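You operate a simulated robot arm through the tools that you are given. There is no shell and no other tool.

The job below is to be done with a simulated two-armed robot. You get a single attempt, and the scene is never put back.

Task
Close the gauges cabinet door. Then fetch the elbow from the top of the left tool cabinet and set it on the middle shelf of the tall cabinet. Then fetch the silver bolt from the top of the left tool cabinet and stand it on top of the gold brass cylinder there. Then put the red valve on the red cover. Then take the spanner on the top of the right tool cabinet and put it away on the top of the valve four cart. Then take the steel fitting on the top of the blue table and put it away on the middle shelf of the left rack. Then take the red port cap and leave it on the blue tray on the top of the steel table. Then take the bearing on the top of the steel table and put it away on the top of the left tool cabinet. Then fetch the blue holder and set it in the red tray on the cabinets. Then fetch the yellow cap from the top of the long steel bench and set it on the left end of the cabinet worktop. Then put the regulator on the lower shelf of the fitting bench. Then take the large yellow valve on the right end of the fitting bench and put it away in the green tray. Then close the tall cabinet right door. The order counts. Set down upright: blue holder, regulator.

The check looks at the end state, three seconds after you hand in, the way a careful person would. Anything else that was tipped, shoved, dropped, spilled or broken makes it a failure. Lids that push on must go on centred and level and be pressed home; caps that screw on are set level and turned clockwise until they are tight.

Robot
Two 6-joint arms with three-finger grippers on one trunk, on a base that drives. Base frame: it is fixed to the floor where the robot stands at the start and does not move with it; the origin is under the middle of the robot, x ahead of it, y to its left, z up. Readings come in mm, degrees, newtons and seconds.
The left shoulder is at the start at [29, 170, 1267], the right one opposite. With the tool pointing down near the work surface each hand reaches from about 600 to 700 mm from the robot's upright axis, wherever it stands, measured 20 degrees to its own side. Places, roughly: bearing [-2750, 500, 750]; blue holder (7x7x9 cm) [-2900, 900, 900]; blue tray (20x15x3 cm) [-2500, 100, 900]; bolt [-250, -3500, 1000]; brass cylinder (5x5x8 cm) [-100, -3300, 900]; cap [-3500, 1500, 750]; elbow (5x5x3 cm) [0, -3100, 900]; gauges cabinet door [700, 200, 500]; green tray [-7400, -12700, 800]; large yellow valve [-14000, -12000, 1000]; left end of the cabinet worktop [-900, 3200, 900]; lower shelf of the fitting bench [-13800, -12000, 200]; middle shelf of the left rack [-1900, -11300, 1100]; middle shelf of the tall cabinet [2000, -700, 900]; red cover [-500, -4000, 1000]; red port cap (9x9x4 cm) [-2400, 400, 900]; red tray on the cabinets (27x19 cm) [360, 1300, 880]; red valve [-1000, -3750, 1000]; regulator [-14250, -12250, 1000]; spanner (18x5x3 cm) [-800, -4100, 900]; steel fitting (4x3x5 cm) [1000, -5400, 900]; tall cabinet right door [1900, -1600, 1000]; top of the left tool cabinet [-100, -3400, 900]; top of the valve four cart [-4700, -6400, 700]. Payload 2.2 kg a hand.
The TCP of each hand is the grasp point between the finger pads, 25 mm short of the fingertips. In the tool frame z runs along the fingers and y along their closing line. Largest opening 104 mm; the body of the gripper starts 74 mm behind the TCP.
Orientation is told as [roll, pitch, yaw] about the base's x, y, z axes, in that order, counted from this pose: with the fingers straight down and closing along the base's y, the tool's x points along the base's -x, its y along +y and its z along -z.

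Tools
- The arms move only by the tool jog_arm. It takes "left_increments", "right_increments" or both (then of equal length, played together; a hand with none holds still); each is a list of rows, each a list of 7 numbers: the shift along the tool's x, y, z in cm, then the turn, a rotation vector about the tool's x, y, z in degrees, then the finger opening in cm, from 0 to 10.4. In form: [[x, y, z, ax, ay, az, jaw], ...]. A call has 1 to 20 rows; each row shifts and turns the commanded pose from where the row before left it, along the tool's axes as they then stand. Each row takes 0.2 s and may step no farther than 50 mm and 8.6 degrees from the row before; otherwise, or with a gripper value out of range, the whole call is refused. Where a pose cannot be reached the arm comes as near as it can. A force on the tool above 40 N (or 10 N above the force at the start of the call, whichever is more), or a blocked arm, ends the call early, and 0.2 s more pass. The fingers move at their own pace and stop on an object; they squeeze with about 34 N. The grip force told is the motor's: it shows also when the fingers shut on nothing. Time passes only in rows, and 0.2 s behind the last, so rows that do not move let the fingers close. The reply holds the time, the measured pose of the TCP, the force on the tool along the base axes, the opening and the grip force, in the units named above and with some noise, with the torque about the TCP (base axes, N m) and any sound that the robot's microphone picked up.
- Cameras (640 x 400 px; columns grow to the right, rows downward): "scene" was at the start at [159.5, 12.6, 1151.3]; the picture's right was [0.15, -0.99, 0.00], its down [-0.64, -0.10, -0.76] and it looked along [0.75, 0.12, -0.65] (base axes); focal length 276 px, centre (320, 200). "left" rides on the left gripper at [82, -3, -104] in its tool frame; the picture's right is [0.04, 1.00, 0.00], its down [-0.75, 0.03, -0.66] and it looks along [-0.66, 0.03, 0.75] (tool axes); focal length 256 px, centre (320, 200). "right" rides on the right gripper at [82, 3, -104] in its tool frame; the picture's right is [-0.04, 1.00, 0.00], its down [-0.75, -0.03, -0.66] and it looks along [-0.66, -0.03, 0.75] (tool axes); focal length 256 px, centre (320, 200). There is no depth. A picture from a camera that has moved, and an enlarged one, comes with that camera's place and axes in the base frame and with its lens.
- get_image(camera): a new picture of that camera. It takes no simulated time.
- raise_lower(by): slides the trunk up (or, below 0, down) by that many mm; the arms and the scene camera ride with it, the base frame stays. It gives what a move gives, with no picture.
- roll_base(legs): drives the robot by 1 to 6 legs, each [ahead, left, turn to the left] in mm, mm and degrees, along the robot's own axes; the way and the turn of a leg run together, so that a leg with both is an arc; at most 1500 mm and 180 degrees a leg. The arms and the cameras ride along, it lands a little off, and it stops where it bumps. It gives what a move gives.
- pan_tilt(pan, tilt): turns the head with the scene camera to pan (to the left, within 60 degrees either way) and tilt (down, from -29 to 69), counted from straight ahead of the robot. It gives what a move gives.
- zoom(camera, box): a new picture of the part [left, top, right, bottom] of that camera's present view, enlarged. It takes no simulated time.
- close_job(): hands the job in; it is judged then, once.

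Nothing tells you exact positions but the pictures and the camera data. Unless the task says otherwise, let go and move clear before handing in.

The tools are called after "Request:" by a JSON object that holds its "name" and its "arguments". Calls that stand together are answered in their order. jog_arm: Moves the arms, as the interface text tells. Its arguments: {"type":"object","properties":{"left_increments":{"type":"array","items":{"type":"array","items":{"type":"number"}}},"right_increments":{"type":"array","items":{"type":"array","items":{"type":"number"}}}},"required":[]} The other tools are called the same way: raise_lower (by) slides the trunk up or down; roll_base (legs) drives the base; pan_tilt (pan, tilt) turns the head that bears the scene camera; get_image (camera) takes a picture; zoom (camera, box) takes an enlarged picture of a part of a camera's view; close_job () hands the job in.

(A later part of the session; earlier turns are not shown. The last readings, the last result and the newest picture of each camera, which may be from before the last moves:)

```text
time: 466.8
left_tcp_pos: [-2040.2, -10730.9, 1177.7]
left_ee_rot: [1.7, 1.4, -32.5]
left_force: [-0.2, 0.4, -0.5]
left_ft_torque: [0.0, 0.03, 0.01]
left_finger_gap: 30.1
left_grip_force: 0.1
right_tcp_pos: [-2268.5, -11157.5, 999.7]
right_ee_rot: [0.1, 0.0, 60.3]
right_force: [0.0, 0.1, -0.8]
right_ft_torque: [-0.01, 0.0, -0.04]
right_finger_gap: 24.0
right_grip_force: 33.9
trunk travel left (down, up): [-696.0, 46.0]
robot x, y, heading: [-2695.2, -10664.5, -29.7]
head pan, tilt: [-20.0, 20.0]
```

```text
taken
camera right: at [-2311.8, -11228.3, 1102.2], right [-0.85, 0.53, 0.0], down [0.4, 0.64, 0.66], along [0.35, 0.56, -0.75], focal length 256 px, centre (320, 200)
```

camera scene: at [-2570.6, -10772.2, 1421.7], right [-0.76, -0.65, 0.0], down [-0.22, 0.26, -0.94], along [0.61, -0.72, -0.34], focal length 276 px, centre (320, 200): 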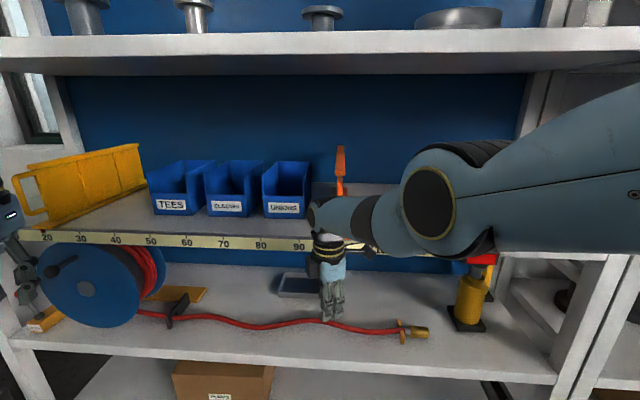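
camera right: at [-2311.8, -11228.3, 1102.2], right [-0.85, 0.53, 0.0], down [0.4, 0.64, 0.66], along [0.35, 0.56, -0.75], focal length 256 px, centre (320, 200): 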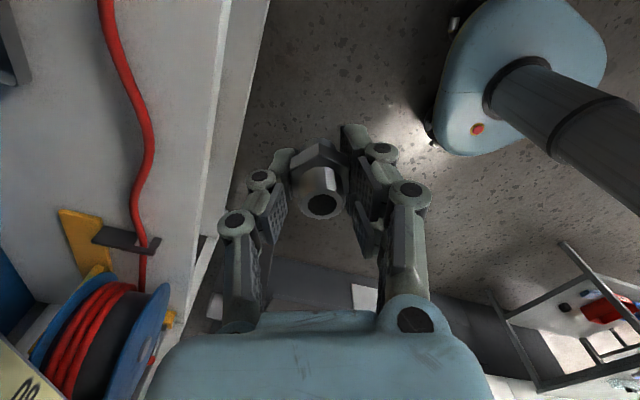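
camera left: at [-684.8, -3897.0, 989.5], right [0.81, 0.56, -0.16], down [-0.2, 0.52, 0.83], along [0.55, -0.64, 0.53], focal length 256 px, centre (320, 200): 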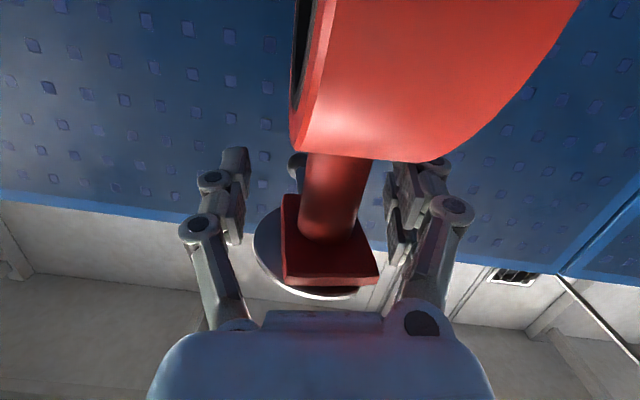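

The hand is still below shelf height. I raise the trunk and the right arm before moving in.

Request:
{"name": "raise_lower", "arguments": {"by": 44}}

Request:
{"name": "jog_arm", "arguments": {"right_increments": [[0, 0, -3, 0, 0, 0, 1.5], [0, 0, -3, 0, 0, 0, 1.5], [0, 0, -3, 0, 0, 0, 1.5], [0, 0, -2, 0, 0, 0, 1.5]]}}

Request:
{"name": "get_image", "arguments": {"camera": "scene"}}

Request:
{"name": "get_image", "arguments": {"camera": "right"}}

```text
time: 467.7
left_tcp_pos: [-2041.0, -10730.9, 1221.3]
left_ee_rot: [1.7, 1.4, -32.5]
left_force: [0.7, -0.5, 0.1]
left_ft_torque: [-0.01, 0.03, 0.0]
left_finger_gap: 30.0
left_grip_force: 0.1
right_tcp_pos: [-2270.0, -11159.0, 1042.9]
right_ee_rot: [0.1, -0.1, 60.1]
right_force: [0.6, 0.0, -1.7]
right_ft_torque: [0.01, 0.03, 0.01]
right_finger_gap: 24.2
right_grip_force: 34.0
trunk travel left (down, up): [-740.0, 2.0]
robot x, y, heading: [-2695.9, -10665.0, -30.0]
head pan, tilt: [-20.0, 20.0]
```

```text
time: 468.7
left_tcp_pos: [-2042.0, -10732.0, 1221.9]
left_ee_rot: [1.7, 1.3, -32.4]
left_force: [-1.2, -0.2, -0.5]
left_ft_torque: [0.03, 0.0, 0.02]
left_finger_gap: 29.9
left_grip_force: 0.1
right_tcp_pos: [-2268.2, -11156.5, 1154.6]
right_ee_rot: [0.0, 0.0, 60.3]
right_force: [0.3, 0.3, -0.3]
right_ft_torque: [0.02, 0.02, -0.01]
right_finger_gap: 24.0
right_grip_force: 34.1
trunk travel left (down, up): [-740.0, 2.0]
robot x, y, heading: [-2693.8, -10662.9, -30.0]
head pan, tilt: [-20.0, 20.0]
```

```text
taken
camera scene: at [-2570.9, -10771.7, 1465.9], right [-0.76, -0.65, 0.0], down [-0.22, 0.26, -0.94], along [0.61, -0.72, -0.34], focal length 276 px, centre (320, 200)
```

scene: 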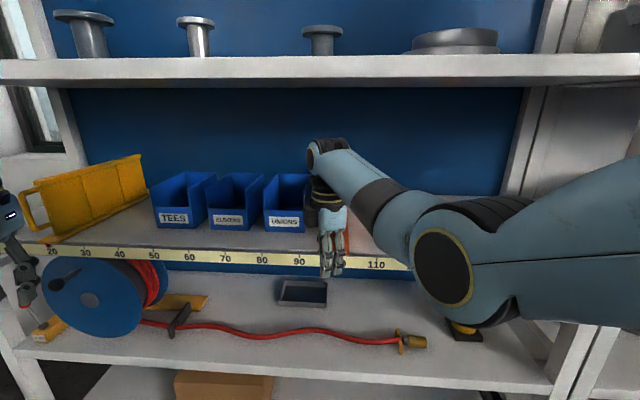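

```text
taken
camera right: at [-2311.1, -11227.2, 1257.9], right [-0.85, 0.53, 0.0], down [0.4, 0.64, 0.66], along [0.35, 0.56, -0.75], focal length 256 px, centre (320, 200)
```

right: 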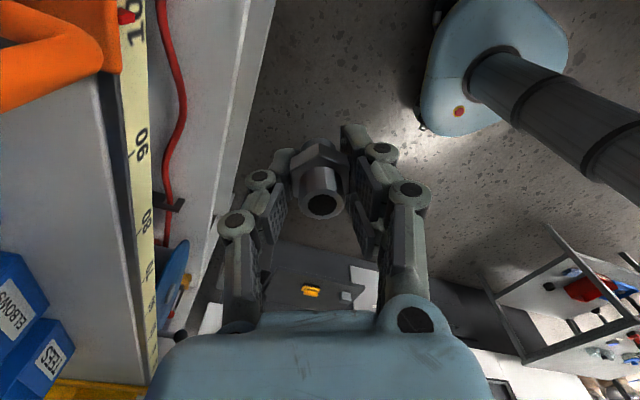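

The scale marks give a precise shelf frame: mark 110 is at about (-2285, -11340), tape z ≈ 1058, shelf top ≈ 1075. I turn to -44° and bring the hand in over mark 112.

Request:
{"name": "roll_base", "arguments": {"legs": [[0, 0, -14], [130, -21, 0]]}}

Request:
{"name": "pan_tilt", "arguments": {"pan": -25, "tilt": 25}}

Request:
{"name": "get_image", "arguments": {"camera": "scene"}}

Request:
{"name": "get_image", "arguments": {"camera": "right"}}

```text
time: 470.8
left_tcp_pos: [-1996.9, -10990.5, 1222.0]
left_ee_rot: [1.6, 1.2, -46.4]
left_force: [0.0, -1.3, 0.0]
left_ft_torque: [0.03, 0.01, -0.01]
left_finger_gap: 30.0
left_grip_force: 0.0
right_tcp_pos: [-2319.2, -11349.3, 1154.6]
right_ee_rot: [0.1, -0.1, 46.4]
right_force: [0.4, 0.8, -0.4]
right_ft_torque: [-0.02, 0.0, -0.03]
right_finger_gap: 23.8
right_grip_force: 34.0
trunk travel left (down, up): [-740.0, 2.0]
robot x, y, heading: [-2612.7, -10772.7, -43.6]
head pan, tilt: [-20.0, 20.0]
```

```text
time: 471.5
left_tcp_pos: [-1995.7, -10990.8, 1221.7]
left_ee_rot: [1.7, 1.3, -46.3]
left_force: [0.1, -0.6, 0.2]
left_ft_torque: [0.02, 0.04, 0.03]
left_finger_gap: 29.8
left_grip_force: 0.1
right_tcp_pos: [-2318.2, -11350.8, 1154.1]
right_ee_rot: [0.1, -0.1, 46.3]
right_force: [0.8, -0.6, -1.5]
right_ft_torque: [0.0, 0.03, 0.0]
right_finger_gap: 24.0
right_grip_force: 33.9
trunk travel left (down, up): [-740.0, 2.0]
robot x, y, heading: [-2615.5, -10773.3, -43.5]
head pan, tilt: [-25.0, 25.0]
```

```text
taken
camera scene: at [-2527.8, -10905.6, 1457.7], right [-0.93, -0.36, 0.0], down [-0.15, 0.39, -0.91], along [0.33, -0.84, -0.42], focal length 276 px, centre (320, 200)
```

scene: 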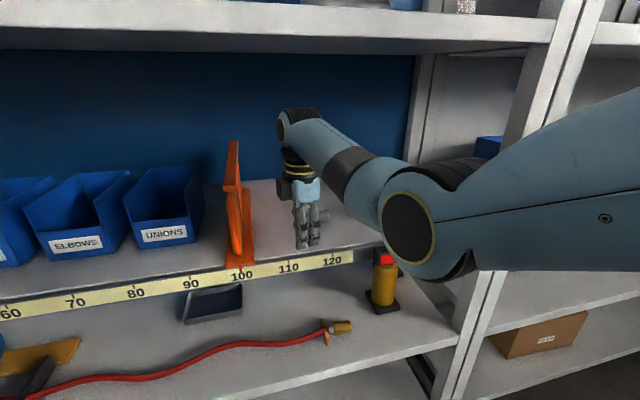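

```text
taken
camera right: at [-2376.9, -11408.0, 1256.9], right [-0.7, 0.72, 0.0], down [0.54, 0.52, 0.66], along [0.47, 0.46, -0.75], focal length 256 px, centre (320, 200)
```

right: 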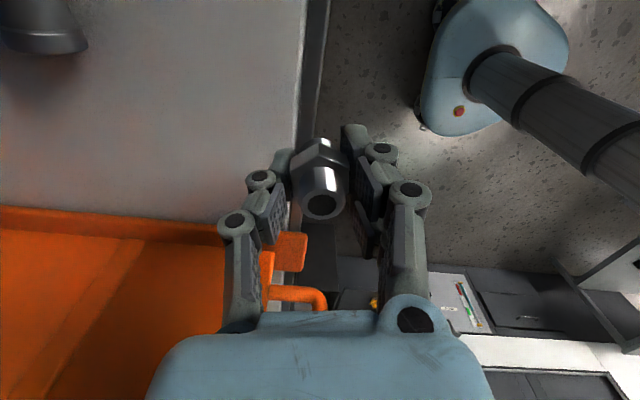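

The orange stand is about 100 mm to the side of the hand axis, so there is room. I move 85 mm deeper over the shelf.

Request:
{"name": "roll_base", "arguments": {"legs": [[84, -16, 0]]}}

Request:
{"name": "get_image", "arguments": {"camera": "scene"}}

Request:
{"name": "get_image", "arguments": {"camera": "right"}}

```text
time: 472.6
left_tcp_pos: [-1945.2, -11062.0, 1221.5]
left_ee_rot: [1.7, 1.5, -46.6]
left_force: [0.0, 0.1, 0.5]
left_ft_torque: [0.02, 0.03, 0.01]
left_finger_gap: 29.6
left_grip_force: 0.0
right_tcp_pos: [-2268.5, -11419.7, 1154.7]
right_ee_rot: [0.1, -0.1, 46.2]
right_force: [0.3, 0.4, -2.0]
right_ft_torque: [-0.02, 0.06, 0.01]
right_finger_gap: 24.1
right_grip_force: 33.8
trunk travel left (down, up): [-740.0, 2.0]
robot x, y, heading: [-2562.7, -10839.9, -43.8]
head pan, tilt: [-25.0, 25.0]
```

```text
taken
camera scene: at [-2476.6, -10973.4, 1457.8], right [-0.93, -0.36, 0.0], down [-0.15, 0.39, -0.91], along [0.33, -0.85, -0.42], focal length 276 px, centre (320, 200)
```

scene: 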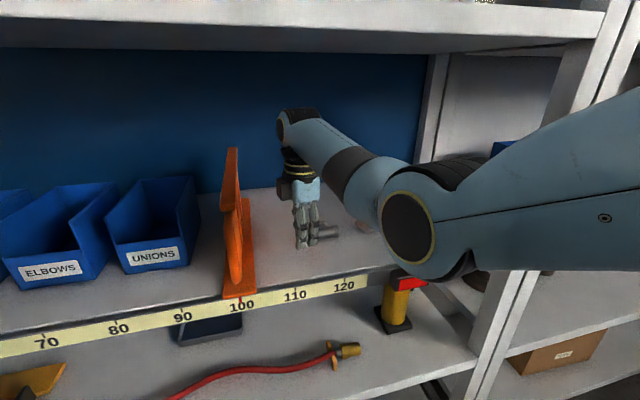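

```text
taken
camera right: at [-2327.6, -11476.6, 1257.4], right [-0.69, 0.72, 0.0], down [0.54, 0.52, 0.66], along [0.47, 0.46, -0.75], focal length 256 px, centre (320, 200)
```

right: 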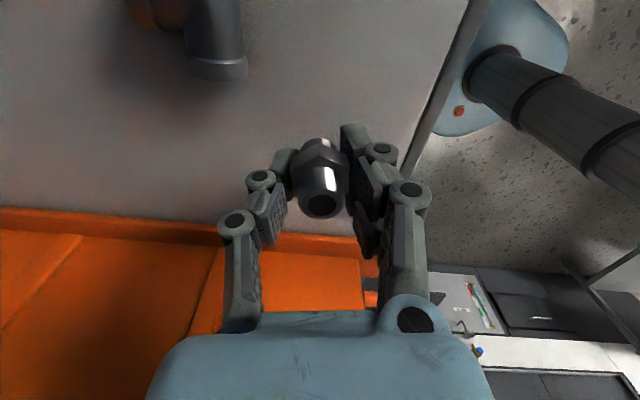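

I lower the fitting toward the shelf, first with the trunk.

Request:
{"name": "raise_lower", "arguments": {"by": -38}}

Request:
{"name": "zoom", "arguments": {"camera": "scene", "box": [200, 130, 420, 290]}}

Request:
{"name": "get_image", "arguments": {"camera": "right"}}

```text
time: 473.4
left_tcp_pos: [-1947.1, -11062.0, 1184.1]
left_ee_rot: [1.8, 1.3, -46.5]
left_force: [-0.3, -0.2, 1.1]
left_ft_torque: [0.0, 0.0, 0.02]
left_finger_gap: 29.8
left_grip_force: 0.1
right_tcp_pos: [-2271.2, -11419.6, 1116.4]
right_ee_rot: [0.1, -0.1, 46.2]
right_force: [-0.1, 0.5, -1.5]
right_ft_torque: [-0.02, -0.02, 0.01]
right_finger_gap: 24.3
right_grip_force: 34.3
trunk travel left (down, up): [-702.0, 40.0]
robot x, y, heading: [-2561.5, -10839.3, -43.9]
head pan, tilt: [-25.0, 25.0]
```

```text
2.50 times, centred on (310, 210) of scene
camera zoom: at [-2478.4, -10973.7, 1419.7], right [-0.93, -0.36, 0.0], down [-0.15, 0.39, -0.91], along [0.33, -0.85, -0.42], focal length 690 px, centre (345, 175)
```

zoom: 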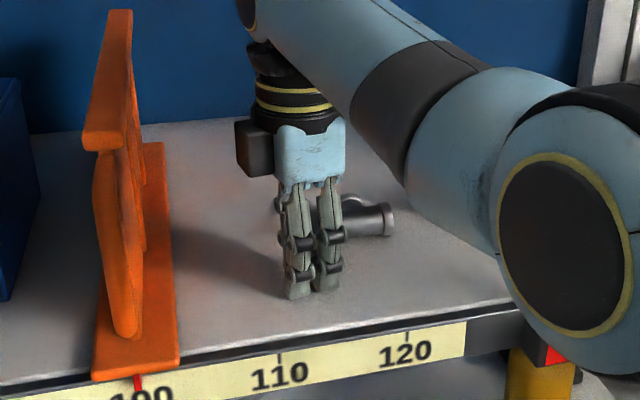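

```text
taken
camera right: at [-2329.2, -11476.7, 1219.3], right [-0.69, 0.72, 0.0], down [0.54, 0.52, 0.66], along [0.47, 0.46, -0.75], focal length 256 px, centre (320, 200)
```

right: 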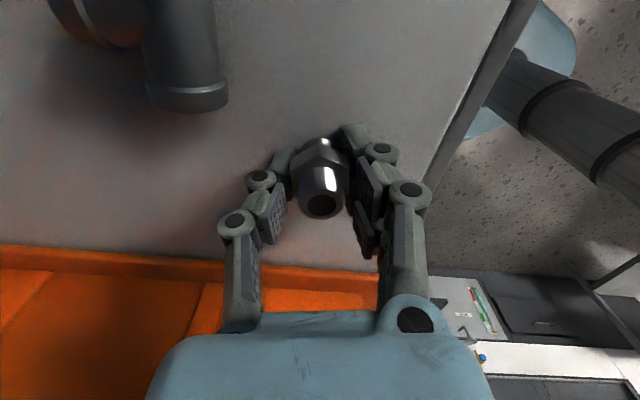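

Request:
{"name": "raise_lower", "arguments": {"by": -6}}

Request:
{"name": "raise_lower", "arguments": {"by": -3}}

Request:
{"name": "raise_lower", "arguments": {"by": -3}}

Request:
{"name": "zoom", "arguments": {"camera": "scene", "box": [280, 180, 360, 260]}}

```text
time: 473.9
left_tcp_pos: [-1949.0, -11059.5, 1179.5]
left_ee_rot: [1.7, 1.2, -46.5]
left_force: [-0.5, -0.2, -0.5]
left_ft_torque: [0.02, -0.02, 0.0]
left_finger_gap: 30.2
left_grip_force: 0.0
right_tcp_pos: [-2271.2, -11418.9, 1115.1]
right_ee_rot: [-0.4, 0.0, 46.1]
right_force: [-4.7, -0.3, 31.1]
right_ft_torque: [0.16, 0.37, 0.06]
right_finger_gap: 24.6
right_grip_force: 33.6
trunk travel left (down, up): [-696.0, 46.0]
robot x, y, heading: [-2562.7, -10835.9, -43.9]
head pan, tilt: [-25.0, 25.0]
```

```text
time: 474.3
left_tcp_pos: [-1947.3, -11059.6, 1177.9]
left_ee_rot: [1.7, 1.1, -46.5]
left_force: [-0.9, -1.1, -0.3]
left_ft_torque: [0.02, 0.0, 0.01]
left_finger_gap: 30.0
left_grip_force: 0.0
right_tcp_pos: [-2269.9, -11420.2, 1116.5]
right_ee_rot: [-0.5, 0.0, 46.1]
right_force: [-6.7, 7.9, 16.8]
right_ft_torque: [0.41, 0.44, -0.02]
right_finger_gap: 24.0
right_grip_force: 33.8
trunk travel left (down, up): [-694.0, 47.0]
robot x, y, heading: [-2567.1, -10838.1, -43.7]
head pan, tilt: [-25.0, 25.0]
stopped: the force on the tool passed its limit at 45 N (the readings are from after the stop); the commanded pose is now the measured one
```

```text
time: 474.8
left_tcp_pos: [-1948.4, -11058.1, 1176.2]
left_ee_rot: [1.7, 1.1, -46.5]
left_force: [0.2, -0.5, -0.4]
left_ft_torque: [0.01, 0.0, -0.03]
left_finger_gap: 29.9
left_grip_force: 0.1
right_tcp_pos: [-2271.2, -11421.0, 1116.1]
right_ee_rot: [-1.0, 0.0, 46.1]
right_force: [-6.2, 4.3, 36.6]
right_ft_torque: [0.35, 0.45, 0.06]
right_finger_gap: 24.7
right_grip_force: 34.4
trunk travel left (down, up): [-691.0, 50.0]
robot x, y, heading: [-2566.1, -10836.6, -43.8]
head pan, tilt: [-25.0, 25.0]
```

```text
5.00 times, centred on (320, 220) of scene
camera zoom: at [-2480.7, -10969.9, 1410.3], right [-0.93, -0.36, 0.0], down [-0.15, 0.39, -0.91], along [0.33, -0.85, -0.42], focal length 1379 px, centre (320, 100)
```

zoom: 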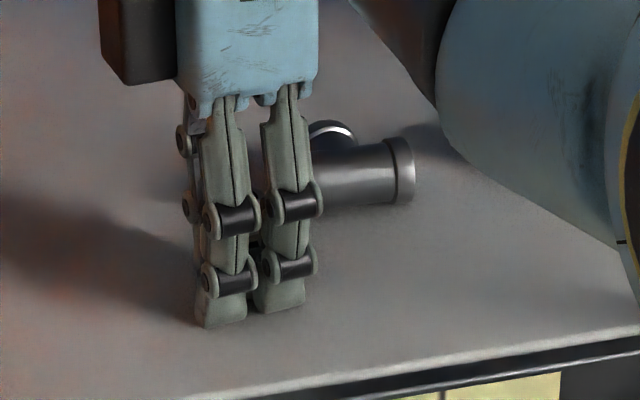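

It's on the shelf (36 N). I ease up 2 mm and release slowly.

Request:
{"name": "raise_lower", "arguments": {"by": 3}}

Request:
{"name": "jog_arm", "arguments": {"right_increments": [[0, 0, 0, 0, 0, 0, 2.8], [0, 0, 0, 0, 0, 0, 3.5], [0, 0, 0, 0, 0, 0, 4.5], [0, 0, 0, 0, 0, 0, 5]]}}

Request:
{"name": "get_image", "arguments": {"camera": "right"}}

```text
time: 475.4
left_tcp_pos: [-1948.2, -11058.9, 1177.9]
left_ee_rot: [1.7, 1.2, -46.5]
left_force: [-0.9, 0.4, -0.2]
left_ft_torque: [0.01, -0.04, 0.02]
left_finger_gap: 30.1
left_grip_force: 0.1
right_tcp_pos: [-2269.4, -11419.5, 1114.6]
right_ee_rot: [-0.6, 0.0, 46.2]
right_force: [-3.4, 2.1, 27.7]
right_ft_torque: [0.2, 0.29, 0.03]
right_finger_gap: 24.6
right_grip_force: 33.7
trunk travel left (down, up): [-694.0, 47.0]
robot x, y, heading: [-2563.0, -10836.7, -43.9]
head pan, tilt: [-25.0, 25.0]
```

```text
time: 476.4
left_tcp_pos: [-1946.3, -11059.9, 1177.2]
left_ee_rot: [1.7, 1.3, -46.5]
left_force: [1.0, -0.9, -0.5]
left_ft_torque: [0.0, 0.0, -0.02]
left_finger_gap: 29.8
left_grip_force: 0.0
right_tcp_pos: [-2269.1, -11420.0, 1114.3]
right_ee_rot: [-0.4, 0.0, 46.0]
right_force: [-2.6, 4.3, 15.5]
right_ft_torque: [0.3, 0.25, 0.05]
right_finger_gap: 50.3
right_grip_force: 5.1
trunk travel left (down, up): [-694.0, 47.0]
robot x, y, heading: [-2566.0, -10839.4, -44.1]
head pan, tilt: [-25.0, 25.0]
```

```text
taken
camera right: at [-2328.3, -11477.3, 1216.8], right [-0.69, 0.72, -0.01], down [0.54, 0.53, 0.66], along [0.48, 0.45, -0.75], focal length 256 px, centre (320, 200)
```

right: 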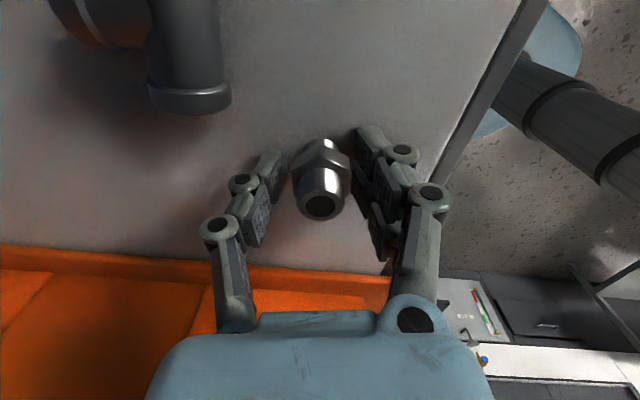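

The fitting stands free. I lift straight up and back out.

Request:
{"name": "raise_lower", "arguments": {"by": 46}}

Request:
{"name": "jog_arm", "arguments": {"right_increments": [[0, 0, -2, 0, 0, 0, 5], [0, 0, -2, 0, 0, 0, 5]]}}

Request:
{"name": "get_image", "arguments": {"camera": "right"}}

Request:
{"name": "roll_base", "arguments": {"legs": [[-300, 60, 0]]}}

Request:
{"name": "get_image", "arguments": {"camera": "scene"}}

Request:
{"name": "zoom", "arguments": {"camera": "scene", "box": [160, 130, 400, 280]}}

```text
time: 477.2
left_tcp_pos: [-1946.5, -11062.8, 1222.0]
left_ee_rot: [1.7, 1.3, -46.5]
left_force: [-0.6, -0.1, -0.8]
left_ft_torque: [0.0, 0.03, 0.02]
left_finger_gap: 30.0
left_grip_force: 0.0
right_tcp_pos: [-2268.8, -11422.9, 1158.3]
right_ee_rot: [-0.4, 0.0, 46.1]
right_force: [0.0, -0.1, -0.2]
right_ft_torque: [0.04, 0.0, 0.01]
right_finger_gap: 49.8
right_grip_force: 0.1
trunk travel left (down, up): [-740.0, 1.0]
robot x, y, heading: [-2564.6, -10840.4, -44.0]
head pan, tilt: [-25.0, 25.0]
```

```text
time: 477.8
left_tcp_pos: [-1946.9, -11061.3, 1222.1]
left_ee_rot: [1.7, 1.3, -46.6]
left_force: [-0.8, -0.4, 0.1]
left_ft_torque: [-0.01, 0.0, -0.03]
left_finger_gap: 30.3
left_grip_force: 0.1
right_tcp_pos: [-2269.8, -11420.7, 1198.3]
right_ee_rot: [-0.4, 0.0, 46.1]
right_force: [0.0, -0.2, -0.1]
right_ft_torque: [-0.01, -0.01, 0.02]
right_finger_gap: 49.9
right_grip_force: 0.1
trunk travel left (down, up): [-740.0, 1.0]
robot x, y, heading: [-2563.1, -10840.3, -43.7]
head pan, tilt: [-25.0, 25.0]
```

```text
taken
camera right: at [-2328.2, -11478.4, 1301.6], right [-0.69, 0.72, -0.01], down [0.54, 0.53, 0.66], along [0.48, 0.45, -0.75], focal length 256 px, centre (320, 200)
```

right: 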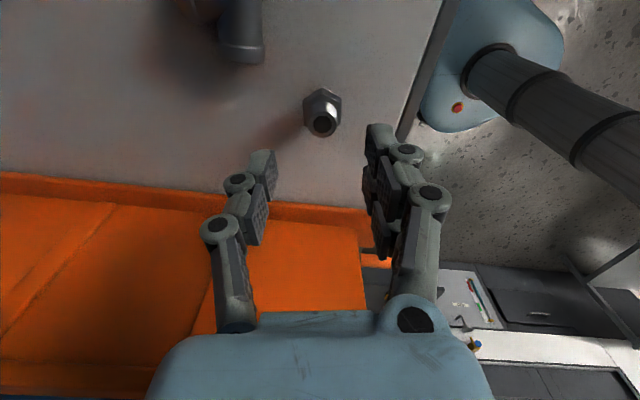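

```text
time: 479.9
left_tcp_pos: [-2124.3, -10806.4, 1222.7]
left_ee_rot: [1.7, 1.3, -46.1]
left_force: [-0.5, 0.4, 0.1]
left_ft_torque: [-0.07, -0.01, -0.03]
left_finger_gap: 29.7
left_grip_force: 0.1
right_tcp_pos: [-2444.2, -11168.0, 1198.1]
right_ee_rot: [-0.5, 0.0, 46.4]
right_force: [-0.3, 0.7, 0.4]
right_ft_torque: [-0.01, -0.02, -0.06]
right_finger_gap: 50.2
right_grip_force: 0.1
trunk travel left (down, up): [-740.0, 1.0]
robot x, y, heading: [-2744.8, -10587.6, -43.2]
head pan, tilt: [-25.0, 25.0]
```

```text
taken
camera scene: at [-2655.8, -10721.0, 1458.6], right [-0.93, -0.37, 0.0], down [-0.16, 0.39, -0.91], along [0.33, -0.84, -0.42], focal length 276 px, centre (320, 200)
```

scene: 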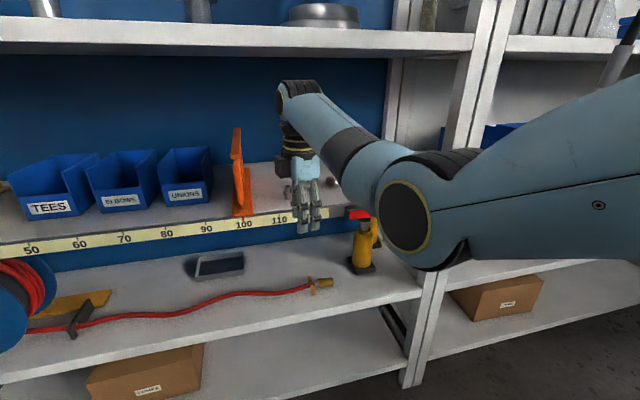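

```text
2.67 times, centred on (280, 205) of scene
camera zoom: at [-2655.8, -10721.0, 1458.6], right [-0.93, -0.37, 0.0], down [-0.16, 0.39, -0.91], along [0.33, -0.84, -0.42], focal length 736 px, centre (427, 187)
```

zoom: 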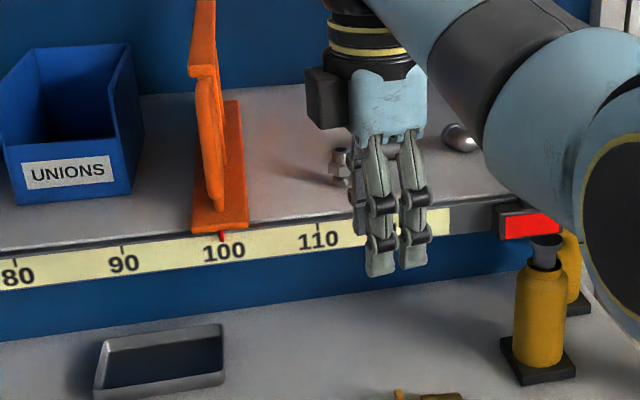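

The steel fitting stands on the rack's middle shelf. Next is the red port cap on the steel table, back near the start; I drive back along the known route in stages.

Request:
{"name": "roll_base", "arguments": {"legs": [[0, 0, 165.9], [814, 0, 0], [813, 0, 0], [0, 0, -7.3], [1460, 0, 0], [0, 0, -58.8]]}}

```text
time: 505.0
left_tcp_pos: [-4193.5, -7284.1, 1223.7]
left_ee_rot: [1.8, 1.3, 55.2]
left_force: [0.0, -0.6, 0.2]
left_ft_torque: [0.05, 0.01, -0.02]
left_finger_gap: 29.8
left_grip_force: 0.1
right_tcp_pos: [-3775.6, -7526.5, 1197.6]
right_ee_rot: [-0.5, 0.1, 147.8]
right_force: [1.2, -0.3, -0.9]
right_ft_torque: [0.01, -0.03, 0.04]
right_finger_gap: 49.8
right_grip_force: 0.1
trunk travel left (down, up): [-740.0, 1.0]
robot x, y, heading: [-4287.3, -7929.4, 57.7]
head pan, tilt: [-25.0, 25.0]
```

Request:
{"name": "roll_base", "arguments": {"legs": [[0, 0, -1.6], [873, 0, 0], [873, 0, 0], [0, 0, -26.1], [1400, 0, 0], [1400, 0, 0]]}}

```text
time: 528.8
left_tcp_pos: [-533.1, -4485.3, 1221.1]
left_ee_rot: [1.7, 1.3, 28.4]
left_force: [-0.5, 0.8, -0.2]
left_ft_torque: [-0.02, -0.01, 0.0]
left_finger_gap: 30.0
left_grip_force: 0.0
right_tcp_pos: [-269.7, -4889.5, 1198.8]
right_ee_rot: [-0.4, 0.0, 121.1]
right_force: [0.2, -0.4, 0.6]
right_ft_torque: [0.01, -0.02, 0.01]
right_finger_gap: 50.2
right_grip_force: 0.0
trunk travel left (down, up): [-740.0, 1.0]
robot x, y, heading: [-908.4, -5020.8, 31.0]
head pan, tilt: [-25.0, 25.0]
```

Request:
{"name": "roll_base", "arguments": {"legs": [[0, 0, -9.3], [1400, 0, 0], [223, 0, 0], [0, 0, 17.2], [1099, 0, 0], [0, 0, 30.3]]}}

```text
time: 545.5
left_tcp_pos: [1401.9, -3067.5, 1222.9]
left_ee_rot: [1.8, 1.3, 67.3]
left_force: [-0.3, -0.5, 0.6]
left_ft_torque: [-0.04, -0.01, -0.03]
left_finger_gap: 30.0
left_grip_force: 0.1
right_tcp_pos: [1863.3, -3217.0, 1198.1]
right_ee_rot: [-0.4, 0.1, 159.8]
right_force: [0.0, -0.6, 0.8]
right_ft_torque: [0.0, -0.02, 0.01]
right_finger_gap: 49.8
right_grip_force: 0.1
trunk travel left (down, up): [-740.0, 1.0]
robot x, y, heading: [1449.6, -3723.5, 70.0]
head pan, tilt: [-25.0, 25.0]
```

Request:
{"name": "roll_base", "arguments": {"legs": [[0, 0, -1.4], [767, 0, 0], [0, 0, 50.6], [881, 0, 0], [0, 0, 29.6], [1049, 0, 0]]}}

Request:
{"name": "pan_tilt", "arguments": {"pan": 0, "tilt": 15}}

Request:
{"name": "get_image", "arguments": {"camera": "scene"}}

```text
time: 563.1
left_tcp_pos: [-313.8, -1656.6, 1223.0]
left_ee_rot: [1.6, 1.3, 147.6]
left_force: [0.2, -1.0, 0.0]
left_ft_torque: [0.03, -0.03, -0.01]
left_finger_gap: 29.8
left_grip_force: 0.0
right_tcp_pos: [-89.4, -1228.9, 1198.6]
right_ee_rot: [-0.4, 0.0, -119.9]
right_force: [-0.6, 0.0, -0.2]
right_ft_torque: [0.02, 0.0, -0.01]
right_finger_gap: 49.9
right_grip_force: 0.1
trunk travel left (down, up): [-740.0, 1.0]
robot x, y, heading: [337.7, -1721.1, 150.2]
head pan, tilt: [-25.0, 25.0]
```

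```text
time: 564.0
left_tcp_pos: [-314.8, -1657.7, 1222.7]
left_ee_rot: [1.7, 1.3, 147.5]
left_force: [-0.3, 0.4, 0.2]
left_ft_torque: [0.01, 0.01, 0.01]
left_finger_gap: 30.2
left_grip_force: 0.1
right_tcp_pos: [-87.9, -1228.2, 1197.9]
right_ee_rot: [-0.3, -0.1, -119.8]
right_force: [0.4, 0.1, 1.2]
right_ft_torque: [-0.01, 0.02, 0.01]
right_finger_gap: 49.9
right_grip_force: 0.0
trunk travel left (down, up): [-740.0, 1.0]
robot x, y, heading: [340.4, -1723.5, 150.2]
head pan, tilt: [0.0, 15.0]
```

```text
taken
camera scene: at [200.6, -1641.9, 1474.8], right [0.5, 0.87, 0.0], down [0.23, -0.13, -0.97], along [-0.84, 0.48, -0.26], focal length 276 px, centre (320, 200)
```

scene: 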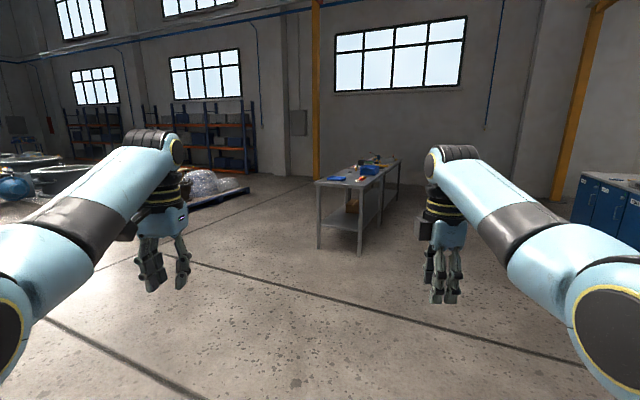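

I see the steel table ahead-right. I drive to a viewing spot beside it.

Request:
{"name": "roll_base", "arguments": {"legs": [[0, 0, -31], [1200, 0, 0], [1200, 0, 0], [1100, 0, 0], [0, 0, 90]]}}

Request:
{"name": "pan_tilt", "arguments": {"pan": 0, "tilt": 22}}

Request:
{"name": "get_image", "arguments": {"camera": "scene"}}

```text
time: 586.2
left_tcp_pos: [-1750.7, 782.0, 1222.3]
left_ee_rot: [1.8, 1.3, -153.4]
left_force: [0.1, -1.1, -0.7]
left_ft_torque: [0.02, 0.0, 0.04]
left_finger_gap: 30.0
left_grip_force: 0.1
right_tcp_pos: [-2001.0, 1195.7, 1198.6]
right_ee_rot: [-0.3, -0.1, -60.8]
right_force: [-0.1, -0.1, 0.0]
right_ft_torque: [-0.05, 0.0, -0.03]
right_finger_gap: 49.6
right_grip_force: 0.2
trunk travel left (down, up): [-740.0, 1.0]
robot x, y, heading: [-1356.7, 1308.3, -150.8]
head pan, tilt: [0.0, 15.0]
```

```text
time: 586.9
left_tcp_pos: [-1750.2, 781.8, 1223.4]
left_ee_rot: [1.7, 1.4, -153.3]
left_force: [-0.5, 0.3, 0.2]
left_ft_torque: [-0.02, 0.03, -0.01]
left_finger_gap: 29.9
left_grip_force: 0.1
right_tcp_pos: [-2000.4, 1195.9, 1198.5]
right_ee_rot: [-0.4, 0.0, -60.8]
right_force: [0.2, -0.3, 0.6]
right_ft_torque: [0.0, -0.02, -0.01]
right_finger_gap: 49.8
right_grip_force: 0.0
trunk travel left (down, up): [-740.0, 1.0]
robot x, y, heading: [-1357.1, 1309.9, -150.4]
head pan, tilt: [0.0, 22.0]
```

```text
taken
camera scene: at [-1497.0, 1227.8, 1463.5], right [-0.49, 0.87, 0.0], down [0.33, 0.18, -0.93], along [-0.81, -0.45, -0.37], focal length 276 px, centre (320, 200)
```

scene: 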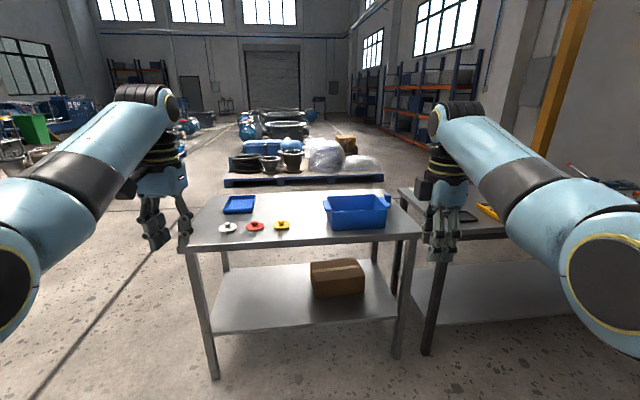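

The steel table is ahead with the blue tray, three caps (silver, red, yellow) and a blue bin. I zoom in.

Request:
{"name": "zoom", "arguments": {"camera": "scene", "box": [180, 170, 420, 270]}}

Request:
{"name": "zoom", "arguments": {"camera": "scene", "box": [300, 170, 420, 245]}}

Request:
{"name": "pan_tilt", "arguments": {"pan": -35, "tilt": 22}}

Request:
{"name": "get_image", "arguments": {"camera": "scene"}}

```text
2.67 times, centred on (300, 220) of scene
camera zoom: at [-1497.0, 1227.8, 1463.5], right [-0.49, 0.87, 0.0], down [0.33, 0.18, -0.93], along [-0.81, -0.45, -0.37], focal length 736 px, centre (373, 147)
```

zoom: 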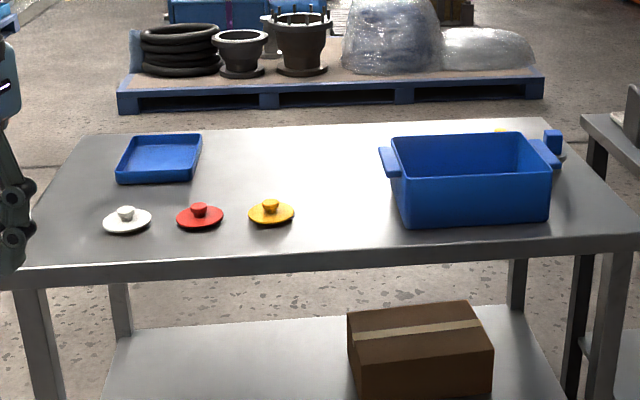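

```text
5.33 times, centred on (360, 208) of scene
camera zoom: at [-1497.0, 1227.8, 1463.5], right [-0.49, 0.87, 0.0], down [0.33, 0.18, -0.93], along [-0.81, -0.45, -0.37], focal length 1471 px, centre (107, 160)
```

zoom: 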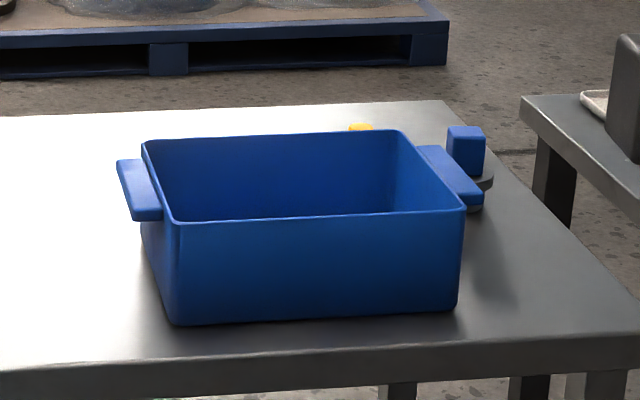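

```text
time: 587.9
left_tcp_pos: [-1750.8, 782.4, 1222.4]
left_ee_rot: [1.7, 1.2, -153.3]
left_force: [-0.2, 0.0, -0.3]
left_ft_torque: [0.04, 0.0, 0.02]
left_finger_gap: 30.3
left_grip_force: 0.0
right_tcp_pos: [-2001.1, 1194.8, 1198.1]
right_ee_rot: [-0.5, 0.0, -60.8]
right_force: [0.3, 0.7, 0.8]
right_ft_torque: [0.03, -0.03, 0.01]
right_finger_gap: 49.9
right_grip_force: 0.0
trunk travel left (down, up): [-740.0, 1.0]
robot x, y, heading: [-1358.5, 1309.6, -150.5]
head pan, tilt: [-35.0, 22.0]
```

```text
taken
camera scene: at [-1508.4, 1282.4, 1463.4], right [0.1, 0.99, 0.0], down [0.37, -0.04, -0.93], along [-0.92, 0.09, -0.38], focal length 276 px, centre (320, 200)
```

scene: 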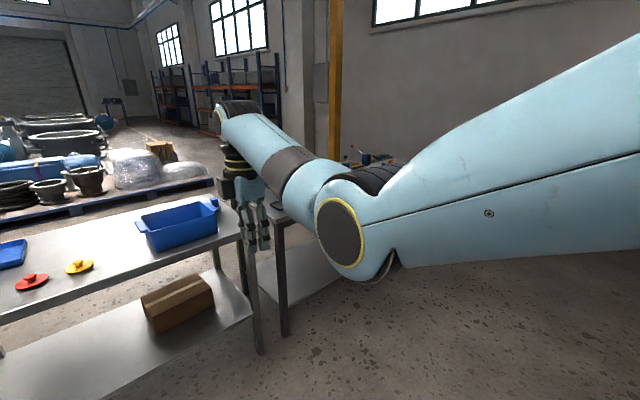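

The blue holder is the small cube behind the bin; the red port cap is at about (-2334, 410) and the tray about (-2477, 176). The tray is deep from this side, so I'll work from the table's left end with the right hand. I reset the right hand's yaw and drive there.

Request:
{"name": "jog_arm", "arguments": {"right_increments": [[0, 0, 0, 0, 0, 8.3, 6], [0, 0, 0, 0, 0, 8.3, 6], [0, 0, 0, 0, 0, 8.3, 6], [0, 0, 0, 0, 0, 8.3, 6], [0, 0, 0, 0, 0, 8.3, 6], [0, 0, 0, 0, 0, 8.3, 6], [0, 0, 0, 0, 0, 8.3, 6], [0, 0, 0, 0, 0, 8.3, 6], [0, 0, 0, 0, 0, 8.3, 6], [0, 0, 0, 0, 0, 8.3, 6], [0, 0, 0, 0, 0, 7, 6]]}}

Request:
{"name": "roll_base", "arguments": {"legs": [[0, 0, 49.5], [1500, 0, 0], [0, 0, -134]]}}

Request:
{"name": "pan_tilt", "arguments": {"pan": 0, "tilt": 25}}

Request:
{"name": "get_image", "arguments": {"camera": "scene"}}

```text
time: 590.3
left_tcp_pos: [-1750.8, 782.3, 1222.6]
left_ee_rot: [1.7, 1.4, -153.4]
left_force: [-0.3, -0.2, -0.4]
left_ft_torque: [-0.01, 0.0, 0.01]
left_finger_gap: 30.1
left_grip_force: 0.0
right_tcp_pos: [-2000.6, 1195.4, 1199.0]
right_ee_rot: [-0.1, -0.4, -151.0]
right_force: [0.0, 0.8, -0.8]
right_ft_torque: [-0.01, 0.0, 0.0]
right_finger_gap: 60.4
right_grip_force: 0.1
trunk travel left (down, up): [-740.0, 1.0]
robot x, y, heading: [-1359.4, 1310.2, -150.8]
head pan, tilt: [-35.0, 22.0]
```

```text
time: 605.7
left_tcp_pos: [-2188.8, 196.0, 1222.8]
left_ee_rot: [1.6, 1.3, 119.3]
left_force: [-1.0, 0.0, 0.5]
left_ft_torque: [0.0, -0.01, 0.0]
left_finger_gap: 30.1
left_grip_force: 0.0
right_tcp_pos: [-1786.8, 463.9, 1198.9]
right_ee_rot: [0.0, -0.3, 121.8]
right_force: [0.3, -0.3, -0.1]
right_ft_torque: [0.01, 0.01, -0.01]
right_finger_gap: 59.9
right_grip_force: 0.1
trunk travel left (down, up): [-740.0, 1.0]
robot x, y, heading: [-1642.2, -172.8, 122.1]
head pan, tilt: [-35.0, 22.0]
```

```text
time: 606.7
left_tcp_pos: [-2187.6, 196.3, 1223.3]
left_ee_rot: [1.7, 1.3, 119.2]
left_force: [-0.7, -0.6, 0.6]
left_ft_torque: [0.0, 0.0, -0.01]
left_finger_gap: 29.8
left_grip_force: 0.1
right_tcp_pos: [-1786.2, 464.6, 1198.8]
right_ee_rot: [0.0, -0.4, 121.9]
right_force: [-0.2, 0.3, 0.0]
right_ft_torque: [0.03, -0.02, 0.02]
right_finger_gap: 60.3
right_grip_force: 0.1
trunk travel left (down, up): [-740.0, 1.0]
robot x, y, heading: [-1646.4, -171.7, 121.9]
head pan, tilt: [0.0, 25.0]
```

```text
taken
camera scene: at [-1726.5, -34.9, 1458.6], right [0.85, 0.53, 0.0], down [0.22, -0.36, -0.91], along [-0.48, 0.77, -0.42], focal length 276 px, centre (320, 200)
```

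scene: 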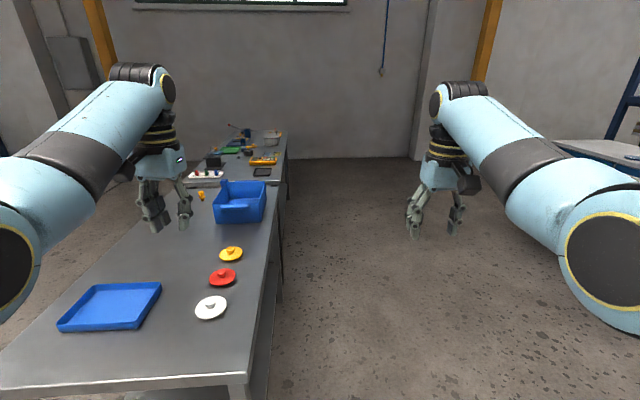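

Clear view now: red cap at about (-2344, 380), tray centre about (-2498, 139). I move in beside the table's end and lower the trunk.

Request:
{"name": "roll_base", "arguments": {"legs": [[130, 493, 0], [0, 0, 2]]}}

Request:
{"name": "raise_lower", "arguments": {"by": -200}}

Request:
{"name": "get_image", "arguments": {"camera": "right"}}

Request:
{"name": "get_image", "arguments": {"camera": "scene"}}

```text
time: 610.0
left_tcp_pos: [-2685.6, 28.9, 1223.2]
left_ee_rot: [1.8, 1.4, 121.0]
left_force: [-0.1, 0.5, 0.3]
left_ft_torque: [0.02, 0.0, 0.04]
left_finger_gap: 29.9
left_grip_force: 0.0
right_tcp_pos: [-2291.1, 311.3, 1198.9]
right_ee_rot: [0.0, -0.4, 123.6]
right_force: [-0.5, 0.3, -0.3]
right_ft_torque: [-0.03, 0.01, 0.01]
right_finger_gap: 59.8
right_grip_force: 0.1
trunk travel left (down, up): [-740.0, 1.0]
robot x, y, heading: [-2127.5, -325.5, 123.5]
head pan, tilt: [0.0, 25.0]
```

```text
time: 612.2
left_tcp_pos: [-2685.7, 28.6, 1023.5]
left_ee_rot: [1.7, 1.3, 121.0]
left_force: [-1.2, -1.0, -0.1]
left_ft_torque: [-0.03, 0.01, -0.03]
left_finger_gap: 29.8
left_grip_force: 0.0
right_tcp_pos: [-2293.0, 310.3, 998.6]
right_ee_rot: [0.0, -0.4, 123.6]
right_force: [-0.8, 0.0, 0.4]
right_ft_torque: [0.0, 0.03, -0.02]
right_finger_gap: 59.9
right_grip_force: 0.2
trunk travel left (down, up): [-540.0, 201.0]
robot x, y, heading: [-2131.2, -322.0, 123.8]
head pan, tilt: [0.0, 25.0]
```

```text
taken
camera right: at [-2248.9, 239.0, 1101.4], right [-0.85, -0.52, 0.0], down [-0.39, 0.64, 0.66], along [-0.34, 0.57, -0.75], focal length 256 px, centre (320, 200)
```

right: 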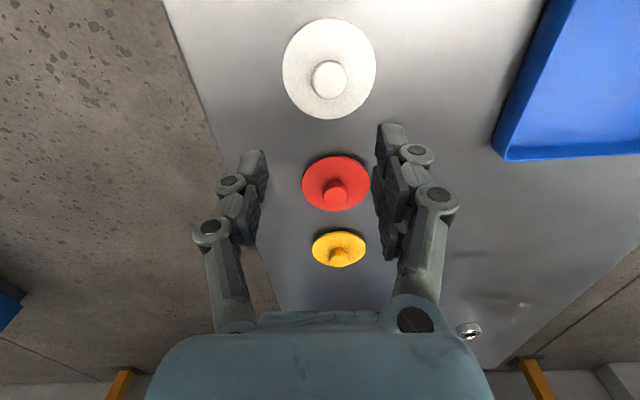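

```text
taken
camera scene: at [-2218.3, -187.1, 1257.9], right [0.83, 0.55, 0.0], down [0.23, -0.35, -0.91], along [-0.5, 0.75, -0.42], focal length 276 px, centre (320, 200)
```

scene: 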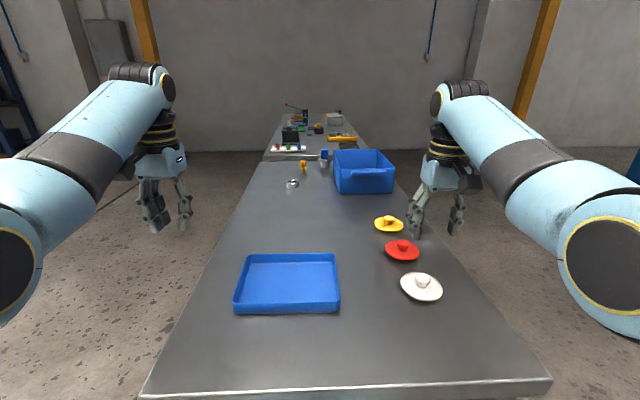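

The cap's knob is at about (-2355, 378). I step the base 50 mm forward, position over the knob and lower.

Request:
{"name": "roll_base", "arguments": {"legs": [[50, 0, 0]]}}

Request:
{"name": "jog_arm", "arguments": {"right_increments": [[-2, 0.7, 1, 0, 0, 0, 6], [-2, 0.7, 1, 0, 0, 0, 6]]}}

Request:
{"name": "get_image", "arguments": {"camera": "right"}}

```text
time: 613.1
left_tcp_pos: [-2714.9, 72.5, 1021.2]
left_ee_rot: [1.7, 1.4, 120.9]
left_force: [-1.3, 1.7, -0.2]
left_ft_torque: [-0.05, -0.04, -0.01]
left_finger_gap: 30.1
left_grip_force: 0.0
right_tcp_pos: [-2320.5, 354.1, 997.4]
right_ee_rot: [0.0, -0.4, 123.6]
right_force: [-0.1, 0.5, 0.1]
right_ft_torque: [-0.06, -0.03, 0.03]
right_finger_gap: 60.0
right_grip_force: 0.1
trunk travel left (down, up): [-540.0, 201.0]
robot x, y, heading: [-2158.5, -280.0, 123.7]
head pan, tilt: [0.0, 25.0]
```

```text
time: 613.7
left_tcp_pos: [-2713.3, 71.1, 1022.3]
left_ee_rot: [1.7, 1.3, 121.0]
left_force: [-0.1, -0.7, -0.5]
left_ft_torque: [-0.01, -0.06, 0.01]
left_finger_gap: 30.3
left_grip_force: 0.1
right_tcp_pos: [-2354.0, 377.0, 977.1]
right_ee_rot: [0.1, -0.3, 123.6]
right_force: [-0.5, 0.0, -0.5]
right_ft_torque: [-0.03, -0.03, 0.02]
right_finger_gap: 59.9
right_grip_force: 0.1
trunk travel left (down, up): [-540.0, 201.0]
robot x, y, heading: [-2160.6, -283.1, 123.9]
head pan, tilt: [0.0, 25.0]
```

```text
taken
camera right: at [-2309.8, 306.5, 1079.9], right [-0.85, -0.52, 0.0], down [-0.39, 0.64, 0.66], along [-0.34, 0.56, -0.75], focal length 256 px, centre (320, 200)
```

right: 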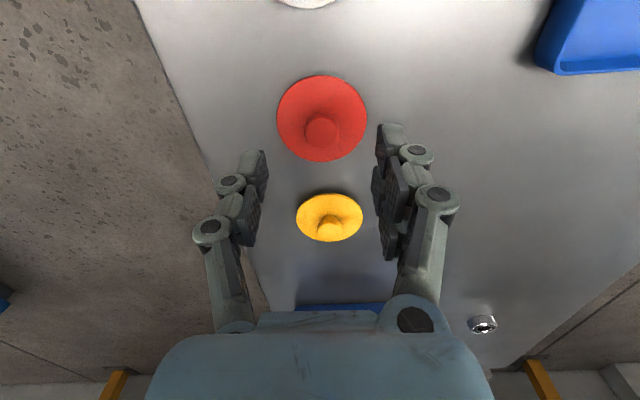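

Well centred; 3 mm more forward and down.

Request:
{"name": "jog_arm", "arguments": {"right_increments": [[-0.3, 0, 0, 0, 0, 0, 5]]}}

Request:
{"name": "raise_lower", "arguments": {"by": -66}}

Request:
{"name": "get_image", "arguments": {"camera": "right"}}

Request:
{"name": "zoom", "arguments": {"camera": "scene", "box": [330, 150, 500, 270]}}

```text
time: 614.1
left_tcp_pos: [-2714.7, 70.9, 1022.2]
left_ee_rot: [1.6, 1.3, 121.0]
left_force: [-0.1, 0.5, 0.5]
left_ft_torque: [-0.01, -0.01, 0.03]
left_finger_gap: 29.8
left_grip_force: 0.1
right_tcp_pos: [-2354.4, 380.4, 976.6]
right_ee_rot: [0.0, -0.3, 123.5]
right_force: [0.3, 0.4, -0.4]
right_ft_torque: [-0.04, 0.01, -0.01]
right_finger_gap: 50.1
right_grip_force: 0.1
trunk travel left (down, up): [-540.0, 201.0]
robot x, y, heading: [-2159.2, -280.9, 123.6]
head pan, tilt: [0.0, 25.0]
```

```text
time: 615.2
left_tcp_pos: [-2713.3, 71.2, 957.6]
left_ee_rot: [1.7, 1.2, 121.0]
left_force: [-0.3, 0.0, -0.5]
left_ft_torque: [0.02, -0.01, -0.03]
left_finger_gap: 29.6
left_grip_force: 0.0
right_tcp_pos: [-2355.2, 380.1, 913.9]
right_ee_rot: [0.0, -0.4, 123.6]
right_force: [0.7, 0.0, 1.3]
right_ft_torque: [0.02, 0.0, -0.02]
right_finger_gap: 49.9
right_grip_force: 0.1
trunk travel left (down, up): [-474.0, 267.0]
robot x, y, heading: [-2161.4, -280.1, 123.6]
head pan, tilt: [0.0, 25.0]
```

```text
taken
camera right: at [-2312.2, 309.0, 1015.8], right [-0.85, -0.52, 0.0], down [-0.39, 0.64, 0.66], along [-0.34, 0.57, -0.75], focal length 256 px, centre (320, 200)
```

right: 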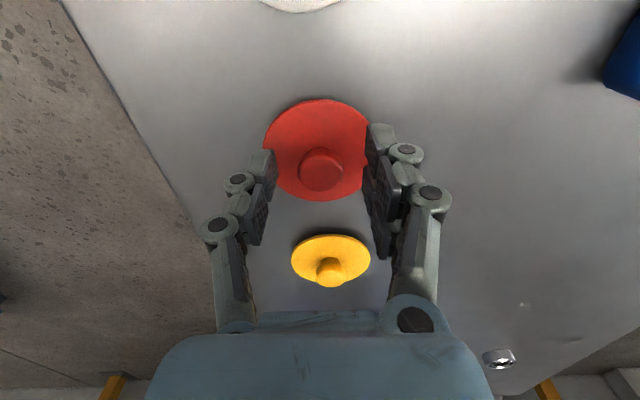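

```text
3.33 times, centred on (415, 210) of scene
camera zoom: at [-2246.6, -144.3, 1190.9], right [0.83, 0.55, 0.0], down [0.23, -0.35, -0.91], along [-0.5, 0.75, -0.42], focal length 920 px, centre (3, 167)
```

zoom: 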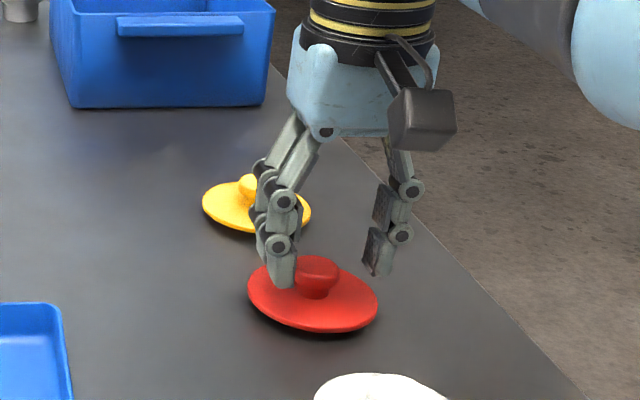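

I lower 5 mm more and close on the knob.

Request:
{"name": "raise_lower", "arguments": {"by": -5}}

Request:
{"name": "jog_arm", "arguments": {"right_increments": [[0, 0, 0, 0, 0, 0, 3.5], [0, 0, 0, 0, 0, 0, 2.5], [0, 0, 0, 0, 0, 0, 1], [0, 0, 0, 0, 0, 0, 1]]}}

Request:
{"name": "get_image", "arguments": {"camera": "right"}}

Request:
{"name": "zoom", "arguments": {"camera": "scene", "box": [330, 150, 500, 270]}}

```text
time: 615.7
left_tcp_pos: [-2713.3, 70.6, 951.9]
left_ee_rot: [1.6, 1.3, 121.0]
left_force: [0.1, 0.0, 0.8]
left_ft_torque: [-0.01, 0.01, 0.01]
left_finger_gap: 30.0
left_grip_force: 0.1
right_tcp_pos: [-2355.4, 380.0, 908.7]
right_ee_rot: [0.0, -0.4, 123.6]
right_force: [1.2, 0.2, -0.4]
right_ft_torque: [0.03, 0.02, 0.01]
right_finger_gap: 49.9
right_grip_force: 0.0
trunk travel left (down, up): [-469.0, 272.0]
robot x, y, heading: [-2158.3, -280.2, 123.7]
head pan, tilt: [0.0, 25.0]
```

```text
time: 616.7
left_tcp_pos: [-2713.6, 70.4, 951.4]
left_ee_rot: [1.6, 1.3, 121.1]
left_force: [0.2, -0.5, -0.2]
left_ft_torque: [0.0, -0.01, -0.02]
left_finger_gap: 30.0
left_grip_force: 0.1
right_tcp_pos: [-2355.2, 379.9, 907.9]
right_ee_rot: [0.1, -0.4, 123.6]
right_force: [-0.5, -0.1, -0.7]
right_ft_torque: [-0.03, 0.03, 0.0]
right_finger_gap: 9.8
right_grip_force: 0.1
trunk travel left (down, up): [-469.0, 272.0]
robot x, y, heading: [-2156.3, -278.2, 123.6]
head pan, tilt: [0.0, 25.0]
```

```text
taken
camera right: at [-2312.4, 309.2, 1010.3], right [-0.85, -0.52, 0.0], down [-0.39, 0.64, 0.66], along [-0.34, 0.57, -0.75], focal length 256 px, centre (320, 200)
```

right: 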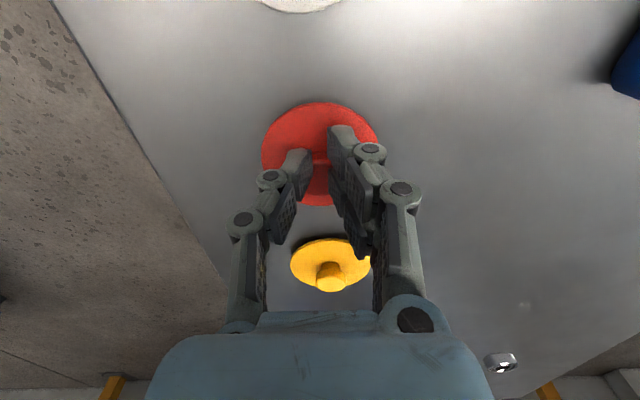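

```text
3.33 times, centred on (415, 210) of scene
camera zoom: at [-2247.0, -143.9, 1185.6], right [0.83, 0.55, 0.0], down [0.23, -0.35, -0.91], along [-0.5, 0.75, -0.42], focal length 920 px, centre (3, 167)
```

zoom: 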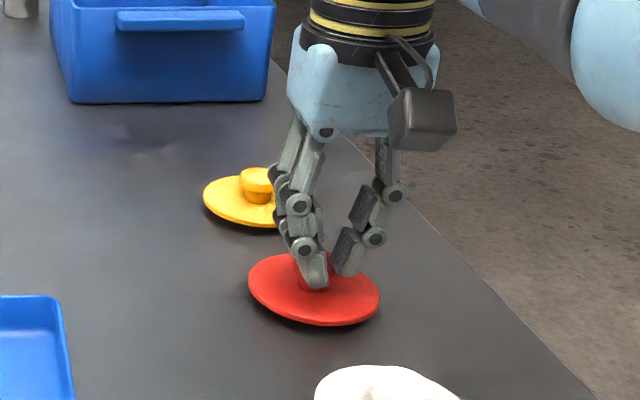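

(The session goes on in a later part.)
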